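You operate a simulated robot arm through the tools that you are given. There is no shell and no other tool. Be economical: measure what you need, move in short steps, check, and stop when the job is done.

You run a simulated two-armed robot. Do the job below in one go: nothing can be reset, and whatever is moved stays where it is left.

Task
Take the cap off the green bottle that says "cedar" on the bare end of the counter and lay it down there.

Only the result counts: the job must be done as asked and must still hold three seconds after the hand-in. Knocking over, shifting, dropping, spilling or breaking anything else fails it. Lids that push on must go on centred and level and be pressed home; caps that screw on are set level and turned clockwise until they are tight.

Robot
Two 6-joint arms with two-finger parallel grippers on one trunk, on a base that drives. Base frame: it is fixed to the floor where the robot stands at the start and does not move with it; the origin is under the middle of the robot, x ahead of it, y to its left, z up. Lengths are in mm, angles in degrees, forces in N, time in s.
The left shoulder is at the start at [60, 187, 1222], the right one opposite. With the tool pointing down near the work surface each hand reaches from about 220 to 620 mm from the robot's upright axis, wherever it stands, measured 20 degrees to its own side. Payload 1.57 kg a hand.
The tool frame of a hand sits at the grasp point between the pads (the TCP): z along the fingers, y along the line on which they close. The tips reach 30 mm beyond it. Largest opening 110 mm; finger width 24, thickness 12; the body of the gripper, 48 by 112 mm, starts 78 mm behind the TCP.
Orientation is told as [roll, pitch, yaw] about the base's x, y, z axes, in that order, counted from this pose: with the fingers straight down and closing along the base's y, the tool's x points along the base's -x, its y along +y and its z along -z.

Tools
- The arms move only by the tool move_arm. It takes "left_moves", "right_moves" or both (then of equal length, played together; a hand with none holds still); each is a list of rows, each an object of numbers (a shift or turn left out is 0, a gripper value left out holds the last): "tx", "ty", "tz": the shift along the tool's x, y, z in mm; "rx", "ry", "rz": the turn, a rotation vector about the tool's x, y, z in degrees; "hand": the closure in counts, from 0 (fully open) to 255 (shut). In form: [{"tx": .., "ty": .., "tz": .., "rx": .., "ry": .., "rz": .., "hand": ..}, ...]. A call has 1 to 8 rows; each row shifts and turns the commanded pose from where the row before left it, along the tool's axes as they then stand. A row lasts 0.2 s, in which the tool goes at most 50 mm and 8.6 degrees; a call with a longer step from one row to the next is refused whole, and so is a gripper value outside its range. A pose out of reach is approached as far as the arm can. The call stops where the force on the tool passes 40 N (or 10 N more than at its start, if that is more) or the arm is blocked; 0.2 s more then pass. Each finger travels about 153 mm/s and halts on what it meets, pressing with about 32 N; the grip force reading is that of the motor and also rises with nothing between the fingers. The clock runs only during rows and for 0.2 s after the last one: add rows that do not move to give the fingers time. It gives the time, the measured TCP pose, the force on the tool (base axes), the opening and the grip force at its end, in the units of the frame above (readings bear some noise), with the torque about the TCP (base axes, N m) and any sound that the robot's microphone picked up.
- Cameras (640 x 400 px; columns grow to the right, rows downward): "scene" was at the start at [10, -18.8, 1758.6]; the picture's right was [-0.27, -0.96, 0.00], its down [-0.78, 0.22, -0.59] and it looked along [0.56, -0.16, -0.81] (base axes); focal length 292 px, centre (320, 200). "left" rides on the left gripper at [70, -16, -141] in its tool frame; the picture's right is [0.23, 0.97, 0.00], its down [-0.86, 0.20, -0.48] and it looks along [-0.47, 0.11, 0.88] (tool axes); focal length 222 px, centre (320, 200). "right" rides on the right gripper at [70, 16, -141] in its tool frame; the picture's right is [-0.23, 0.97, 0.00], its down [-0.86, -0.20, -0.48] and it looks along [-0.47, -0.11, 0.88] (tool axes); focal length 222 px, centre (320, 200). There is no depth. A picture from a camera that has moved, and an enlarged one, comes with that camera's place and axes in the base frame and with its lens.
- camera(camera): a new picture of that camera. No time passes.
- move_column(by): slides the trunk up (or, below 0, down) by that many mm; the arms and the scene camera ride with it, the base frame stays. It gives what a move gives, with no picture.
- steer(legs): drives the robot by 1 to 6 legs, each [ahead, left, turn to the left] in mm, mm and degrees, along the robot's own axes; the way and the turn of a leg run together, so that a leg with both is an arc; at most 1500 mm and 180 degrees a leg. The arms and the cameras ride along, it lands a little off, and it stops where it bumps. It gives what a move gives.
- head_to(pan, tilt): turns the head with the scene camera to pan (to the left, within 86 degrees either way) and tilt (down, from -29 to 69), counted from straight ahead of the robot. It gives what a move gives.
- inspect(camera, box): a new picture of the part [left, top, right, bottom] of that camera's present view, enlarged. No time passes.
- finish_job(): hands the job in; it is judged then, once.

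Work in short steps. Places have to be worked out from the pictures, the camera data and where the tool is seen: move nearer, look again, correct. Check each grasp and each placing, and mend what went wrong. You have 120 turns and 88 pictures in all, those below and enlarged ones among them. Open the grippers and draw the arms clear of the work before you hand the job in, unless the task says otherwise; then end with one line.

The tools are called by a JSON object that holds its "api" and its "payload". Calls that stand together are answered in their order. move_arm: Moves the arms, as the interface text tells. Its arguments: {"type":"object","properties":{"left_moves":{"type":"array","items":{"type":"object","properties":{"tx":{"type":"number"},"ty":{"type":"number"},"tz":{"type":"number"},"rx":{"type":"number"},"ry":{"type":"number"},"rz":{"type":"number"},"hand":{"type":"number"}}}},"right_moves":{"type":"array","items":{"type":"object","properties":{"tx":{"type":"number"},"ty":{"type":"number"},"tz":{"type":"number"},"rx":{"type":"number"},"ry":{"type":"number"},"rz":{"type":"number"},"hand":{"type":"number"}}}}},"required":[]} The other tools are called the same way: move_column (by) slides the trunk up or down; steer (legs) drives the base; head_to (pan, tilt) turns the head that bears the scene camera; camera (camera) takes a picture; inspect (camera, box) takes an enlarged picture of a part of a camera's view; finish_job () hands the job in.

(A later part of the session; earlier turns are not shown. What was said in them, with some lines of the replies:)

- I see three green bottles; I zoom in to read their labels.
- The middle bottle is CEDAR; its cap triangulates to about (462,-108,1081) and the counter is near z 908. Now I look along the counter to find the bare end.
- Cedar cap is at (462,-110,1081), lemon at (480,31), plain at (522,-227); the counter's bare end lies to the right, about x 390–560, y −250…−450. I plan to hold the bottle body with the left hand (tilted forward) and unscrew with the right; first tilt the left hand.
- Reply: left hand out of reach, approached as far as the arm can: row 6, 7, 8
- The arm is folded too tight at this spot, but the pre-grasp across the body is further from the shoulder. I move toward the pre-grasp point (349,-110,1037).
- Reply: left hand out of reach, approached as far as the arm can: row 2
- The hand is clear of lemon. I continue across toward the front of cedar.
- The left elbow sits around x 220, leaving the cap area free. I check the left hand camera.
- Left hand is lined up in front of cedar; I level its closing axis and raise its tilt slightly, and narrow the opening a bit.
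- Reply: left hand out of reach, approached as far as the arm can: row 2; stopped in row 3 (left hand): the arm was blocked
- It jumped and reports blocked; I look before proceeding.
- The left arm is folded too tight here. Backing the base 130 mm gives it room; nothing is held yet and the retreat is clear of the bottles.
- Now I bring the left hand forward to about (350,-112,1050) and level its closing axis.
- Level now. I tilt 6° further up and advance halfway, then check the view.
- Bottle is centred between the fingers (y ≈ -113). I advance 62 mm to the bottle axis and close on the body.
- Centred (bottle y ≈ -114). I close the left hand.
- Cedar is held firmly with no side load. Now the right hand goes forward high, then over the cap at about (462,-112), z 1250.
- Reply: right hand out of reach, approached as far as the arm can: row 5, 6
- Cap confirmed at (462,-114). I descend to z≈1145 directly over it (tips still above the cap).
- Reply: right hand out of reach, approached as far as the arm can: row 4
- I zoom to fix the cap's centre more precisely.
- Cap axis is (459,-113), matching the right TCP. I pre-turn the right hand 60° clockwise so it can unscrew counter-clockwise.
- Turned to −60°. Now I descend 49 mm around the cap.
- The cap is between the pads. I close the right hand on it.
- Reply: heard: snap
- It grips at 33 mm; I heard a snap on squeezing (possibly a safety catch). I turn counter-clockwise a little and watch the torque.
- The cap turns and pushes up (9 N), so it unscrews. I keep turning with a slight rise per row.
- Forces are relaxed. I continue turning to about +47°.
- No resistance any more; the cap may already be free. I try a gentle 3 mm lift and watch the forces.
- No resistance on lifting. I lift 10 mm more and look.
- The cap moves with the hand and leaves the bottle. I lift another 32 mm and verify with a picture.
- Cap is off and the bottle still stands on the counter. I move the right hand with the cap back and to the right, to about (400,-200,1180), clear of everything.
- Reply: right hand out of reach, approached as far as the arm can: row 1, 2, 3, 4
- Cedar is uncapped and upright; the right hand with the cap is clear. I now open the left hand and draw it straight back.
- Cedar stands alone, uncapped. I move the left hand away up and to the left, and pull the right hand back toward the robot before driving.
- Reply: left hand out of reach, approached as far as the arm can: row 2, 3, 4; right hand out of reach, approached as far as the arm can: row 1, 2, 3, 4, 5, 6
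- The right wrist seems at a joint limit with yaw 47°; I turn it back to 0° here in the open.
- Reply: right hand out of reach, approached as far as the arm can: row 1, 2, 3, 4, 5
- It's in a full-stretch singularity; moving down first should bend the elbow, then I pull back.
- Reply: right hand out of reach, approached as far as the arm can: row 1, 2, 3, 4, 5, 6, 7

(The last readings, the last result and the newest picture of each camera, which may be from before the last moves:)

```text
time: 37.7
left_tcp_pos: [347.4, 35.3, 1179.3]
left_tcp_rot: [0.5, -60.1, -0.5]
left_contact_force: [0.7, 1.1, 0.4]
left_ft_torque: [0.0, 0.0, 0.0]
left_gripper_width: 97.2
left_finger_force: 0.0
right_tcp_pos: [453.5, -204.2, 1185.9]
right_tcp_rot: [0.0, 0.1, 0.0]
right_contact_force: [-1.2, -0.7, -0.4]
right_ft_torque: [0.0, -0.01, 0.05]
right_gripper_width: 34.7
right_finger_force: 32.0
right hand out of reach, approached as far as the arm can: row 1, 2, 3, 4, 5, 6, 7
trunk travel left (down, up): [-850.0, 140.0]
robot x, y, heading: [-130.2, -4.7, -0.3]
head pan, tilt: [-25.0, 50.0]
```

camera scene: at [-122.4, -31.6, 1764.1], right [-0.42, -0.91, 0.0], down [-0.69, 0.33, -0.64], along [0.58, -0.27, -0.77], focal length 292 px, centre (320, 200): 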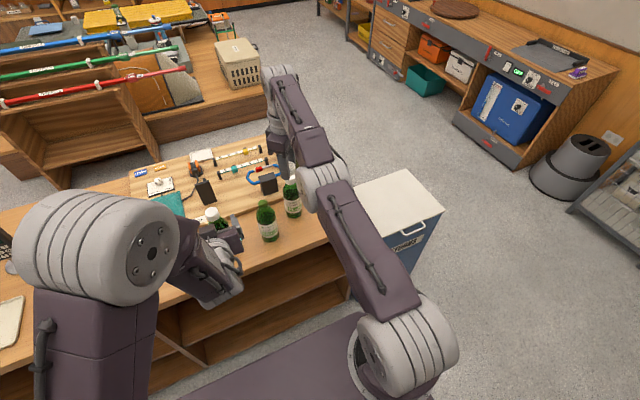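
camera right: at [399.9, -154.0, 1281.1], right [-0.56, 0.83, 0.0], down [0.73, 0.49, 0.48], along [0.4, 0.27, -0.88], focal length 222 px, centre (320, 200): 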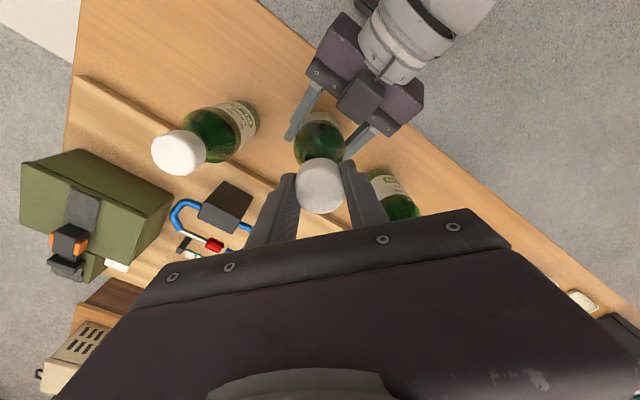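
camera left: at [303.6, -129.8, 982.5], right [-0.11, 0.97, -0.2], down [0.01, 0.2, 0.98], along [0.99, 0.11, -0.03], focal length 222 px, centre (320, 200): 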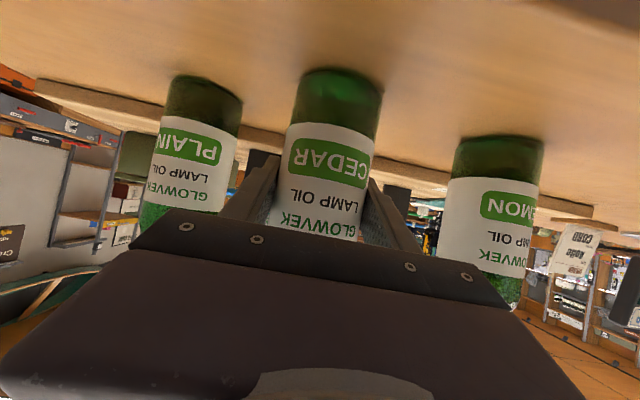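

Reach is a sphere about the shoulder; going down 40–60 mm at fixed x brings the wrist inside it (plain is 70 mm away in x, clear). I go down, then back.

{"api": "move_arm", "payload": {"right_moves": [{"tz": 35}, {"tz": 35}, {}]}}

{"api": "move_arm", "payload": {"right_moves": [{"tx": 15}, {"tx": 20}, {"tx": 25}, {"tx": 25}]}}

```text
time: 38.5
left_tcp_pos: [348.0, 35.5, 1179.9]
left_tcp_rot: [0.5, -60.1, -0.4]
left_contact_force: [-1.4, -0.4, -0.6]
left_ft_torque: [-0.01, 0.02, 0.02]
left_gripper_width: 97.0
left_finger_force: 0.0
right_tcp_pos: [463.5, -203.9, 1115.7]
right_tcp_rot: [-0.1, 0.2, -0.1]
right_contact_force: [-0.5, -0.3, 0.0]
right_ft_torque: [-0.03, -0.02, 0.01]
right_gripper_width: 34.9
right_finger_force: 32.5
right hand out of reach, approached as far as the arm can: row 1, 2
trunk travel left (down, up): [-850.0, 140.0]
robot x, y, heading: [-131.1, -1.0, 0.0]
head pan, tilt: [-25.0, 50.0]
```

```text
time: 39.5
left_tcp_pos: [348.3, 35.3, 1179.6]
left_tcp_rot: [0.5, -60.0, -0.5]
left_contact_force: [0.8, 0.5, 0.0]
left_ft_torque: [0.02, -0.02, -0.03]
left_gripper_width: 97.4
left_finger_force: 0.0
right_tcp_pos: [463.8, -205.4, 1117.5]
right_tcp_rot: [0.1, 0.1, 0.0]
right_contact_force: [0.4, 0.1, 0.1]
right_ft_torque: [0.01, 0.02, 0.0]
right_gripper_width: 34.7
right_finger_force: 32.4
right hand out of reach, approached as far as the arm can: row 1, 2, 3, 4
trunk travel left (down, up): [-850.0, 140.0]
robot x, y, heading: [-132.8, 0.4, -0.5]
head pan, tilt: [-25.0, 50.0]
```

The solver sticks at full stretch. I try one large inward-plus-down row to break out.

{"api": "move_arm", "payload": {"right_moves": [{"tx": 48, "tz": -10}, {"tx": 48, "tz": -10}]}}

{"api": "camera", "payload": {"camera": "right"}}

{"api": "camera", "payload": {"camera": "scene"}}

```text
time: 40.1
left_tcp_pos: [347.8, 35.9, 1179.4]
left_tcp_rot: [0.7, -60.1, -0.4]
left_contact_force: [-1.2, -0.7, 0.1]
left_ft_torque: [0.02, 0.01, 0.0]
left_gripper_width: 97.2
left_finger_force: 0.0
right_tcp_pos: [465.0, -204.8, 1117.9]
right_tcp_rot: [0.0, 0.1, -0.1]
right_contact_force: [0.1, -0.6, -1.0]
right_ft_torque: [-0.02, -0.02, 0.02]
right_gripper_width: 34.5
right_finger_force: 32.2
right hand out of reach, approached as far as the arm can: row 1, 2
trunk travel left (down, up): [-850.0, 140.0]
robot x, y, heading: [-131.3, -2.4, -0.5]
head pan, tilt: [-25.0, 50.0]
```

```text
57 pictures are left
camera right: at [395.3, -188.6, 1259.2], right [0.23, 0.97, 0.0], down [0.86, -0.2, 0.48], along [0.46, -0.11, -0.88], focal length 222 px, centre (320, 200)
```

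right: 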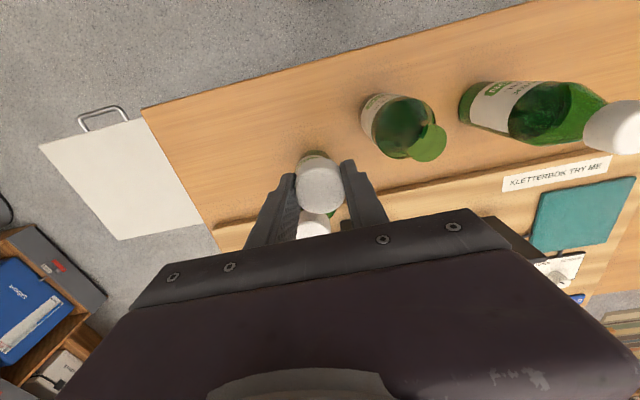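

```text
56 pictures are left
camera scene: at [-122.4, -31.5, 1764.1], right [-0.43, -0.91, 0.0], down [-0.69, 0.33, -0.64], along [0.58, -0.27, -0.77], focal length 292 px, centre (320, 200)
```

scene: 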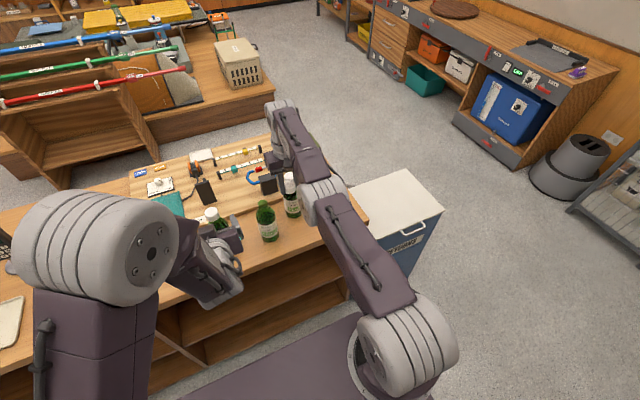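

The cap is secure in the hand; the bare end spans about x 370–570, y −270…−449. Rather than fight the reach limit, I strafe the base 130 mm to the right so the hand is at about (465,-335).

{"api": "steer", "payload": {"legs": [[0, -130, 0]]}}

{"api": "camera", "payload": {"camera": "right"}}

```text
time: 41.4
left_tcp_pos: [347.8, -92.4, 1178.3]
left_tcp_rot: [0.4, -60.0, -0.2]
left_contact_force: [-0.6, 1.0, 0.1]
left_ft_torque: [0.0, -0.01, -0.03]
left_gripper_width: 97.1
left_finger_force: 0.0
right_tcp_pos: [464.1, -332.7, 1119.0]
right_tcp_rot: [-0.1, 0.1, 0.2]
right_contact_force: [-0.5, -0.9, 0.5]
right_ft_torque: [-0.02, 0.03, 0.0]
right_gripper_width: 34.6
right_finger_force: 32.4
trunk travel left (down, up): [-850.0, 140.0]
robot x, y, heading: [-134.0, -132.8, -0.0]
head pan, tilt: [-25.0, 50.0]
```

```text
55 pictures are left
camera right: at [395.6, -316.6, 1259.6], right [0.22, 0.97, 0.0], down [0.86, -0.2, 0.48], along [0.46, -0.11, -0.88], focal length 222 px, centre (320, 200)
```

right: 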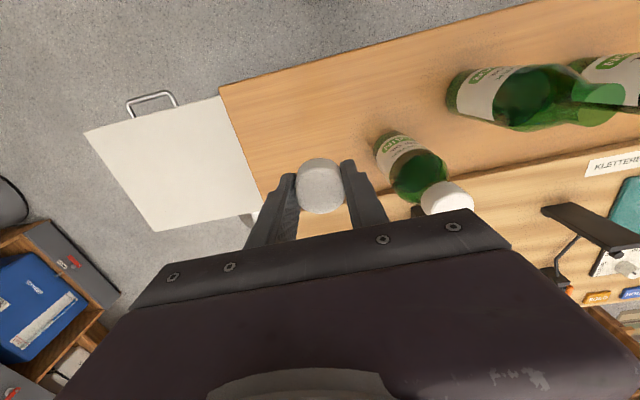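

Position is good; I strafe 25 mm more for margin from plain, then lower the trunk 150 mm (left hand stays clear in front of cedar).

{"api": "steer", "payload": {"legs": [[0, -25, 0]]}}

{"api": "move_column", "payload": {"by": -150}}

{"api": "camera", "payload": {"camera": "right"}}

{"api": "camera", "payload": {"camera": "scene"}}

```text
time: 42.2
left_tcp_pos: [347.3, -115.8, 1179.5]
left_tcp_rot: [0.1, -60.1, 0.3]
left_contact_force: [0.0, 0.3, 0.0]
left_ft_torque: [-0.05, -0.02, -0.05]
left_gripper_width: 97.0
left_finger_force: 0.0
right_tcp_pos: [464.7, -354.7, 1120.0]
right_tcp_rot: [-0.3, 0.1, 0.2]
right_contact_force: [0.4, 0.2, -0.9]
right_ft_torque: [-0.07, 0.02, 0.01]
right_gripper_width: 34.4
right_finger_force: 32.0
trunk travel left (down, up): [-850.0, 140.0]
robot x, y, heading: [-133.9, -157.0, -0.3]
head pan, tilt: [-25.0, 50.0]
```

```text
time: 44.0
left_tcp_pos: [347.8, -119.3, 1029.5]
left_tcp_rot: [0.6, -60.2, -0.3]
left_contact_force: [0.0, -0.4, -0.3]
left_ft_torque: [-0.03, 0.03, 0.01]
left_gripper_width: 96.9
left_finger_force: 0.0
right_tcp_pos: [464.8, -359.2, 968.4]
right_tcp_rot: [0.0, 0.1, 0.2]
right_contact_force: [0.1, 0.9, 0.1]
right_ft_torque: [0.02, -0.01, 0.0]
right_gripper_width: 34.6
right_finger_force: 32.1
trunk travel left (down, up): [-700.0, 290.0]
robot x, y, heading: [-132.5, -157.6, 0.0]
head pan, tilt: [-25.0, 50.0]
```

```text
54 pictures are left
camera right: at [395.6, -343.1, 1109.4], right [0.22, 0.97, 0.0], down [0.86, -0.2, 0.48], along [0.46, -0.11, -0.88], focal length 222 px, centre (320, 200)
```

right: 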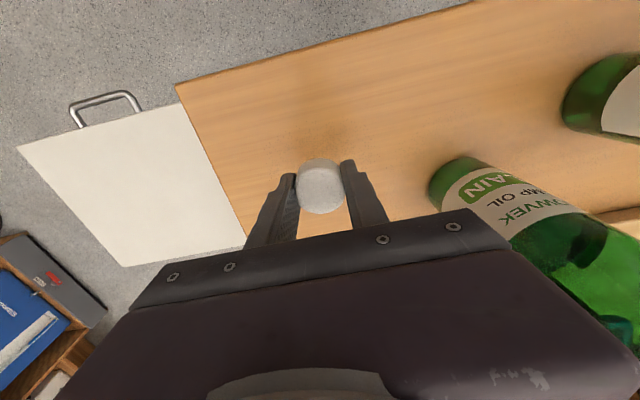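

```text
53 pictures are left
camera scene: at [-122.8, -188.2, 1614.1], right [-0.42, -0.91, 0.0], down [-0.69, 0.32, -0.64], along [0.58, -0.27, -0.77], focal length 292 px, centre (320, 200)
```

scene: 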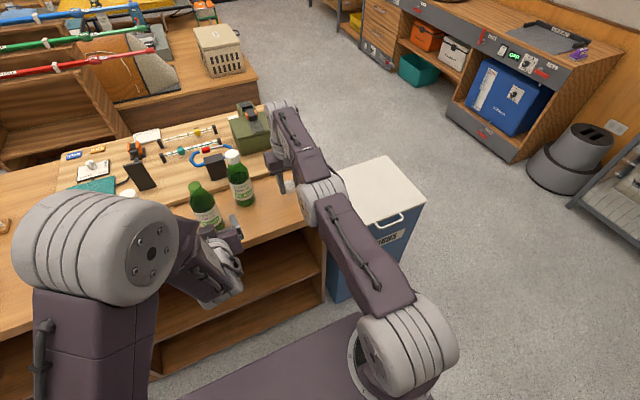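

Cap hangs over the bare end at (465,-359), tips about 30 mm above the counter. I lower with the arm in small steps toward contact.

{"api": "move_arm", "payload": {"right_moves": [{"tz": 4}, {"tz": 4}, {"tz": 4}, {"tz": 3}, {"tz": 3}]}}

{"api": "inspect", "payload": {"camera": "right", "box": [220, 80, 420, 240]}}

```text
time: 45.1
left_tcp_pos: [346.8, -119.5, 1030.2]
left_tcp_rot: [0.7, -60.1, -0.2]
left_contact_force: [0.2, -0.5, -0.1]
left_ft_torque: [0.01, 0.02, -0.02]
left_gripper_width: 97.0
left_finger_force: 0.0
right_tcp_pos: [464.8, -359.1, 949.4]
right_tcp_rot: [0.0, 0.2, 0.2]
right_contact_force: [-1.0, 0.1, 0.0]
right_ft_torque: [-0.02, 0.0, 0.0]
right_gripper_width: 34.5
right_finger_force: 32.1
trunk travel left (down, up): [-700.0, 290.0]
robot x, y, heading: [-130.7, -157.1, 0.2]
head pan, tilt: [-25.0, 50.0]
```

```text
2.50 times, centred on (320, 160) of right
camera zoom: at [396.6, -343.4, 1090.9], right [0.22, 0.97, 0.0], down [0.86, -0.2, 0.48], along [0.46, -0.11, -0.88], focal length 555 px, centre (320, 300)
```

zoom: 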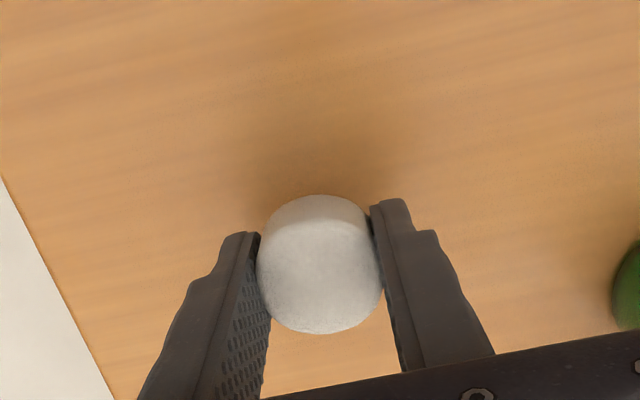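

Arm follows exactly now (z 949, no contact yet). I continue in 2 mm steps until contact shows.

{"api": "move_arm", "payload": {"right_moves": [{"tz": 2}, {"tz": 2}, {"tz": 2}]}}

{"api": "move_arm", "payload": {"right_moves": [{"tz": 1.5}, {"tz": 1.5}]}}

```text
time: 46.0
left_tcp_pos: [346.8, -120.2, 1029.3]
left_tcp_rot: [0.7, -60.0, -0.2]
left_contact_force: [0.4, -0.5, 0.3]
left_ft_torque: [0.0, 0.02, 0.03]
left_gripper_width: 96.9
left_finger_force: 0.1
right_tcp_pos: [464.9, -359.2, 944.1]
right_tcp_rot: [0.0, 0.2, 0.1]
right_contact_force: [0.3, -0.1, 0.8]
right_ft_torque: [0.01, 0.04, -0.01]
right_gripper_width: 34.6
right_finger_force: 31.9
trunk travel left (down, up): [-700.0, 290.0]
robot x, y, heading: [-132.6, -156.5, -0.2]
head pan, tilt: [-25.0, 50.0]
```

```text
time: 46.5
left_tcp_pos: [348.0, -120.2, 1028.6]
left_tcp_rot: [0.6, -60.1, -0.2]
left_contact_force: [0.4, -0.3, -0.7]
left_ft_torque: [0.02, 0.02, 0.0]
left_gripper_width: 97.3
left_finger_force: 0.0
right_tcp_pos: [464.9, -359.5, 940.6]
right_tcp_rot: [0.0, 0.2, 0.2]
right_contact_force: [-0.7, -0.5, -0.2]
right_ft_torque: [0.0, 0.04, -0.02]
right_gripper_width: 34.4
right_finger_force: 32.3
trunk travel left (down, up): [-700.0, 290.0]
robot x, y, heading: [-130.8, -156.8, -0.2]
head pan, tilt: [-25.0, 50.0]
```

{"api": "move_arm", "payload": {"right_moves": [{"tz": 1}, {"tz": 1}]}}

{"api": "move_arm", "payload": {"right_moves": [{"tz": 1}, {"tz": 1}]}}

```text
time: 47.1
left_tcp_pos: [347.9, -119.1, 1029.9]
left_tcp_rot: [0.7, -60.1, -0.3]
left_contact_force: [0.0, 0.6, -0.4]
left_ft_torque: [-0.01, 0.0, -0.01]
left_gripper_width: 96.7
left_finger_force: 0.1
right_tcp_pos: [464.5, -359.3, 939.1]
right_tcp_rot: [0.0, 0.4, 0.2]
right_contact_force: [-0.1, -0.1, -0.3]
right_ft_torque: [0.01, -0.01, 0.0]
right_gripper_width: 34.5
right_finger_force: 31.9
trunk travel left (down, up): [-700.0, 290.0]
robot x, y, heading: [-134.2, -160.3, 0.1]
head pan, tilt: [-25.0, 50.0]
```

```text
time: 47.8
left_tcp_pos: [348.3, -118.9, 1029.0]
left_tcp_rot: [0.6, -60.1, -0.2]
left_contact_force: [-0.7, -0.1, -0.4]
left_ft_torque: [-0.03, 0.02, 0.02]
left_gripper_width: 97.0
left_finger_force: 0.0
right_tcp_pos: [465.3, -360.0, 937.7]
right_tcp_rot: [0.0, 0.2, 0.2]
right_contact_force: [0.2, 0.0, -0.5]
right_ft_torque: [0.01, -0.01, 0.0]
right_gripper_width: 34.6
right_finger_force: 31.5
trunk travel left (down, up): [-700.0, 290.0]
robot x, y, heading: [-131.6, -157.2, 0.1]
head pan, tilt: [-25.0, 50.0]
```

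Still no contact at z≈937; I keep stepping down by 1 mm.

{"api": "move_arm", "payload": {"right_moves": [{"tz": 1}, {"tz": 1}, {"tz": 1}]}}

{"api": "inspect", "payload": {"camera": "right", "box": [220, 80, 420, 240]}}

```text
time: 48.5
left_tcp_pos: [346.6, -120.6, 1029.0]
left_tcp_rot: [0.5, -60.1, -0.2]
left_contact_force: [-0.5, -0.2, 1.4]
left_ft_torque: [-0.03, 0.01, 0.0]
left_gripper_width: 96.7
left_finger_force: 0.2
right_tcp_pos: [465.5, -357.7, 933.7]
right_tcp_rot: [0.0, 0.2, 0.2]
right_contact_force: [0.1, 0.3, -1.0]
right_ft_torque: [-0.03, -0.02, 0.03]
right_gripper_width: 34.4
right_finger_force: 31.5
trunk travel left (down, up): [-700.0, 290.0]
robot x, y, heading: [-129.6, -155.6, 0.1]
head pan, tilt: [-25.0, 50.0]
```

```text
2.50 times, centred on (320, 160) of right
camera zoom: at [396.9, -342.5, 1075.3], right [0.22, 0.97, 0.0], down [0.86, -0.2, 0.47], along [0.46, -0.11, -0.88], focal length 555 px, centre (320, 300)
```

zoom: 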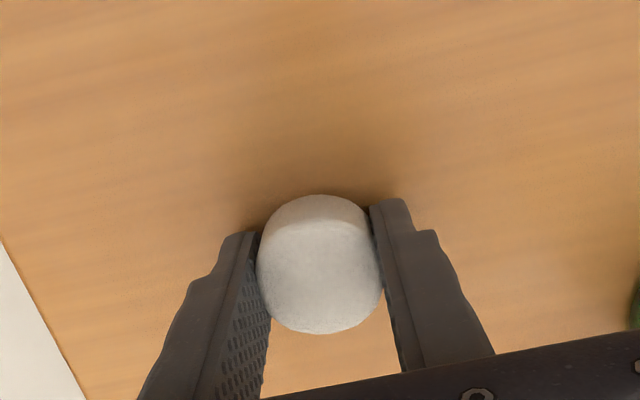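

The shadow is tightening; still a few mm to go. I continue.

{"api": "move_arm", "payload": {"right_moves": [{"tz": 1}, {"tz": 1}, {"tz": 1}]}}

{"api": "move_arm", "payload": {"right_moves": [{"tz": 1}, {"tz": 1}]}}

```text
time: 49.4
left_tcp_pos: [348.6, -119.5, 1029.7]
left_tcp_rot: [0.6, -60.0, -0.2]
left_contact_force: [-0.3, -0.5, 0.2]
left_ft_torque: [-0.01, 0.02, -0.01]
left_gripper_width: 96.9
left_finger_force: 0.1
right_tcp_pos: [464.4, -359.8, 931.7]
right_tcp_rot: [0.0, 0.2, 0.3]
right_contact_force: [0.2, -0.8, -0.1]
right_ft_torque: [0.02, -0.01, -0.01]
right_gripper_width: 34.7
right_finger_force: 32.0
trunk travel left (down, up): [-700.0, 290.0]
robot x, y, heading: [-132.7, -156.5, -0.0]
head pan, tilt: [-25.0, 50.0]
```

```text
time: 50.0
left_tcp_pos: [346.9, -119.4, 1030.0]
left_tcp_rot: [0.6, -60.1, -0.2]
left_contact_force: [-0.1, 0.2, 0.5]
left_ft_torque: [-0.01, 0.0, -0.01]
left_gripper_width: 96.8
left_finger_force: 0.1
right_tcp_pos: [464.9, -358.9, 930.1]
right_tcp_rot: [0.0, 0.2, 0.1]
right_contact_force: [0.5, 0.6, 4.9]
right_ft_torque: [0.0, -0.06, -0.04]
right_gripper_width: 34.6
right_finger_force: 32.8
trunk travel left (down, up): [-700.0, 290.0]
robot x, y, heading: [-131.7, -158.5, -0.0]
head pan, tilt: [-25.0, 50.0]
```

Contact (4.9 N) at z 930. I open the fingers gently and rise straight up a little.

{"api": "move_arm", "payload": {"right_moves": [{"hand": 168}, {"hand": 155}, {"hand": 120}, {}, {"tz": -10}, {"tz": -25}, {"tz": -25}, {}]}}

{"api": "camera", "payload": {"camera": "right"}}

```text
time: 51.8
left_tcp_pos: [347.6, -119.2, 1029.3]
left_tcp_rot: [0.6, -60.0, -0.2]
left_contact_force: [-0.4, 0.4, 0.4]
left_ft_torque: [-0.01, -0.01, 0.02]
left_gripper_width: 97.1
left_finger_force: 0.1
right_tcp_pos: [464.3, -358.0, 990.1]
right_tcp_rot: [-0.1, 0.1, 0.2]
right_contact_force: [-0.6, 0.0, 0.9]
right_ft_torque: [0.01, 0.01, 0.01]
right_gripper_width: 58.3
right_finger_force: 0.1
trunk travel left (down, up): [-700.0, 290.0]
robot x, y, heading: [-132.2, -159.3, 0.1]
head pan, tilt: [-25.0, 50.0]
```

```text
50 pictures are left
camera right: at [396.4, -342.3, 1131.5], right [0.22, 0.97, 0.0], down [0.86, -0.2, 0.48], along [0.46, -0.11, -0.88], focal length 222 px, centre (320, 200)
```

right: 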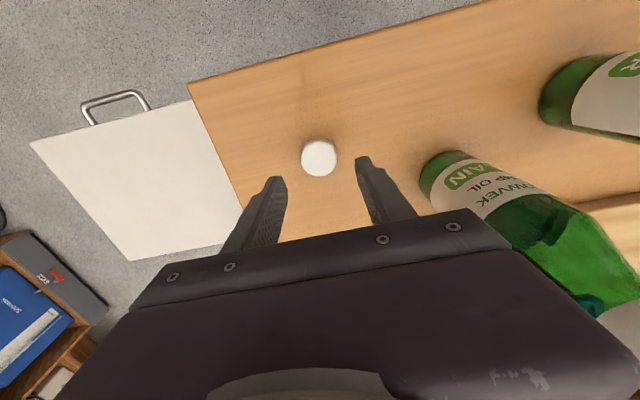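

The cap lies on the bare end. I raise the trunk 200 mm and back off to draw both arms clear.

{"api": "move_column", "payload": {"by": 200}}

{"api": "steer", "payload": {"legs": [[-200, 0, 0]]}}

{"api": "head_to", "payload": {"pan": -5, "tilt": 45}}

{"api": "camera", "payload": {"camera": "scene"}}

{"api": "camera", "payload": {"camera": "right"}}

```text
time: 53.9
left_tcp_pos: [346.5, -119.1, 1228.8]
left_tcp_rot: [0.7, -59.9, -0.2]
left_contact_force: [-0.5, -0.2, 0.5]
left_ft_torque: [-0.02, 0.0, -0.01]
left_gripper_width: 97.2
left_finger_force: 0.1
right_tcp_pos: [465.0, -357.3, 1189.8]
right_tcp_rot: [0.0, 0.1, 0.2]
right_contact_force: [0.3, 0.0, 0.4]
right_ft_torque: [0.02, -0.01, 0.01]
right_gripper_width: 58.2
right_finger_force: 0.0
trunk travel left (down, up): [-900.0, 90.0]
robot x, y, heading: [-131.4, -156.4, -0.1]
head pan, tilt: [-25.0, 50.0]
```

```text
time: 55.5
left_tcp_pos: [151.0, -119.2, 1227.7]
left_tcp_rot: [0.5, -60.0, -0.3]
left_contact_force: [0.0, 0.5, -0.7]
left_ft_torque: [0.02, 0.0, 0.0]
left_gripper_width: 97.1
left_finger_force: 0.0
right_tcp_pos: [268.6, -358.5, 1188.5]
right_tcp_rot: [0.1, 0.3, 0.1]
right_contact_force: [-0.4, -0.1, -0.6]
right_ft_torque: [0.0, 0.06, 0.02]
right_gripper_width: 58.2
right_finger_force: 0.1
trunk travel left (down, up): [-900.0, 90.0]
robot x, y, heading: [-335.8, -156.8, 0.0]
head pan, tilt: [-25.0, 50.0]
```

```text
time: 56.4
left_tcp_pos: [146.7, -119.7, 1230.7]
left_tcp_rot: [0.6, -60.0, -0.2]
left_contact_force: [-0.2, 0.4, -1.0]
left_ft_torque: [-0.01, 0.02, 0.0]
left_gripper_width: 96.8
left_finger_force: 0.0
right_tcp_pos: [262.9, -357.5, 1191.1]
right_tcp_rot: [0.0, 0.1, 0.2]
right_contact_force: [-1.1, 0.3, -0.1]
right_ft_torque: [0.04, 0.01, -0.02]
right_gripper_width: 58.3
right_finger_force: 0.0
trunk travel left (down, up): [-900.0, 90.0]
robot x, y, heading: [-335.1, -155.7, 0.3]
head pan, tilt: [-5.0, 45.0]
```

```text
49 pictures are left
camera scene: at [-313.6, -163.2, 1821.0], right [-0.09, -1.0, 0.0], down [-0.7, 0.06, -0.71], along [0.7, -0.06, -0.71], focal length 292 px, centre (320, 200)
```

scene: 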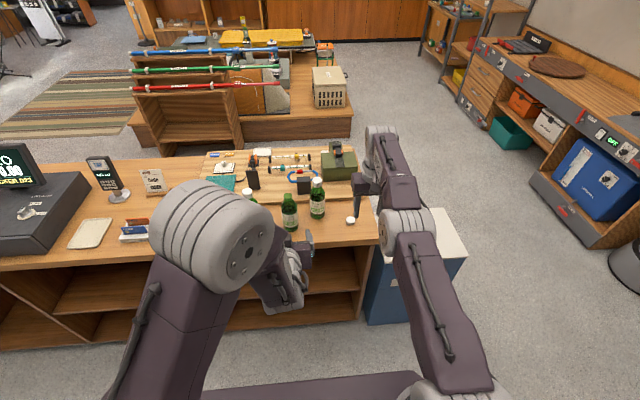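

```text
48 pictures are left
camera right: at [194.6, -342.2, 1332.0], right [0.22, 0.97, 0.0], down [0.86, -0.2, 0.48], along [0.47, -0.11, -0.88], focal length 222 px, centre (320, 200)
```

right: 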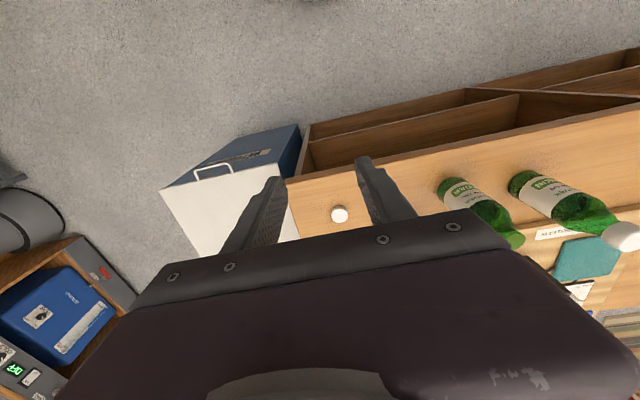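

All three bottles stand and the cap lies on the bare end; one zoom to confirm.

{"api": "inspect", "payload": {"camera": "scene", "box": [230, 150, 390, 250]}}

```text
4.00 times, centred on (310, 200) of scene
camera zoom: at [-313.6, -163.2, 1821.0], right [-0.09, -1.0, 0.0], down [-0.7, 0.06, -0.71], along [0.7, -0.06, -0.71], focal length 1166 px, centre (360, 200)
```

zoom: 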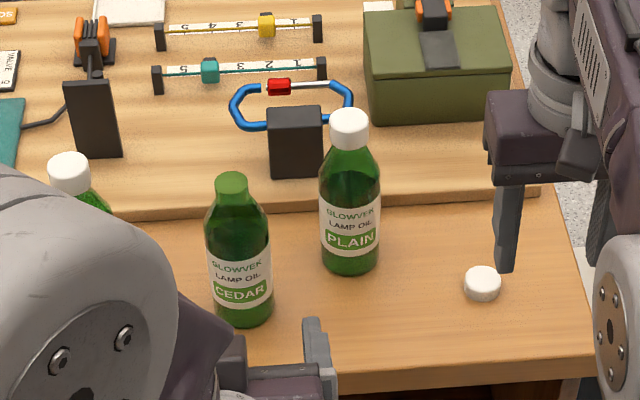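

Cedar stands open, its cap lies flat on the bare end, and everything else is in place. I hand in.

{"api": "finish_job", "payload": {}}

```text
The job is handed in.
```

I unscrewed the cap from the cedar bottle and laid it flat on the bare right-hand end of the counter; the final picture shows the bottle standing open and nothing else disturbed.
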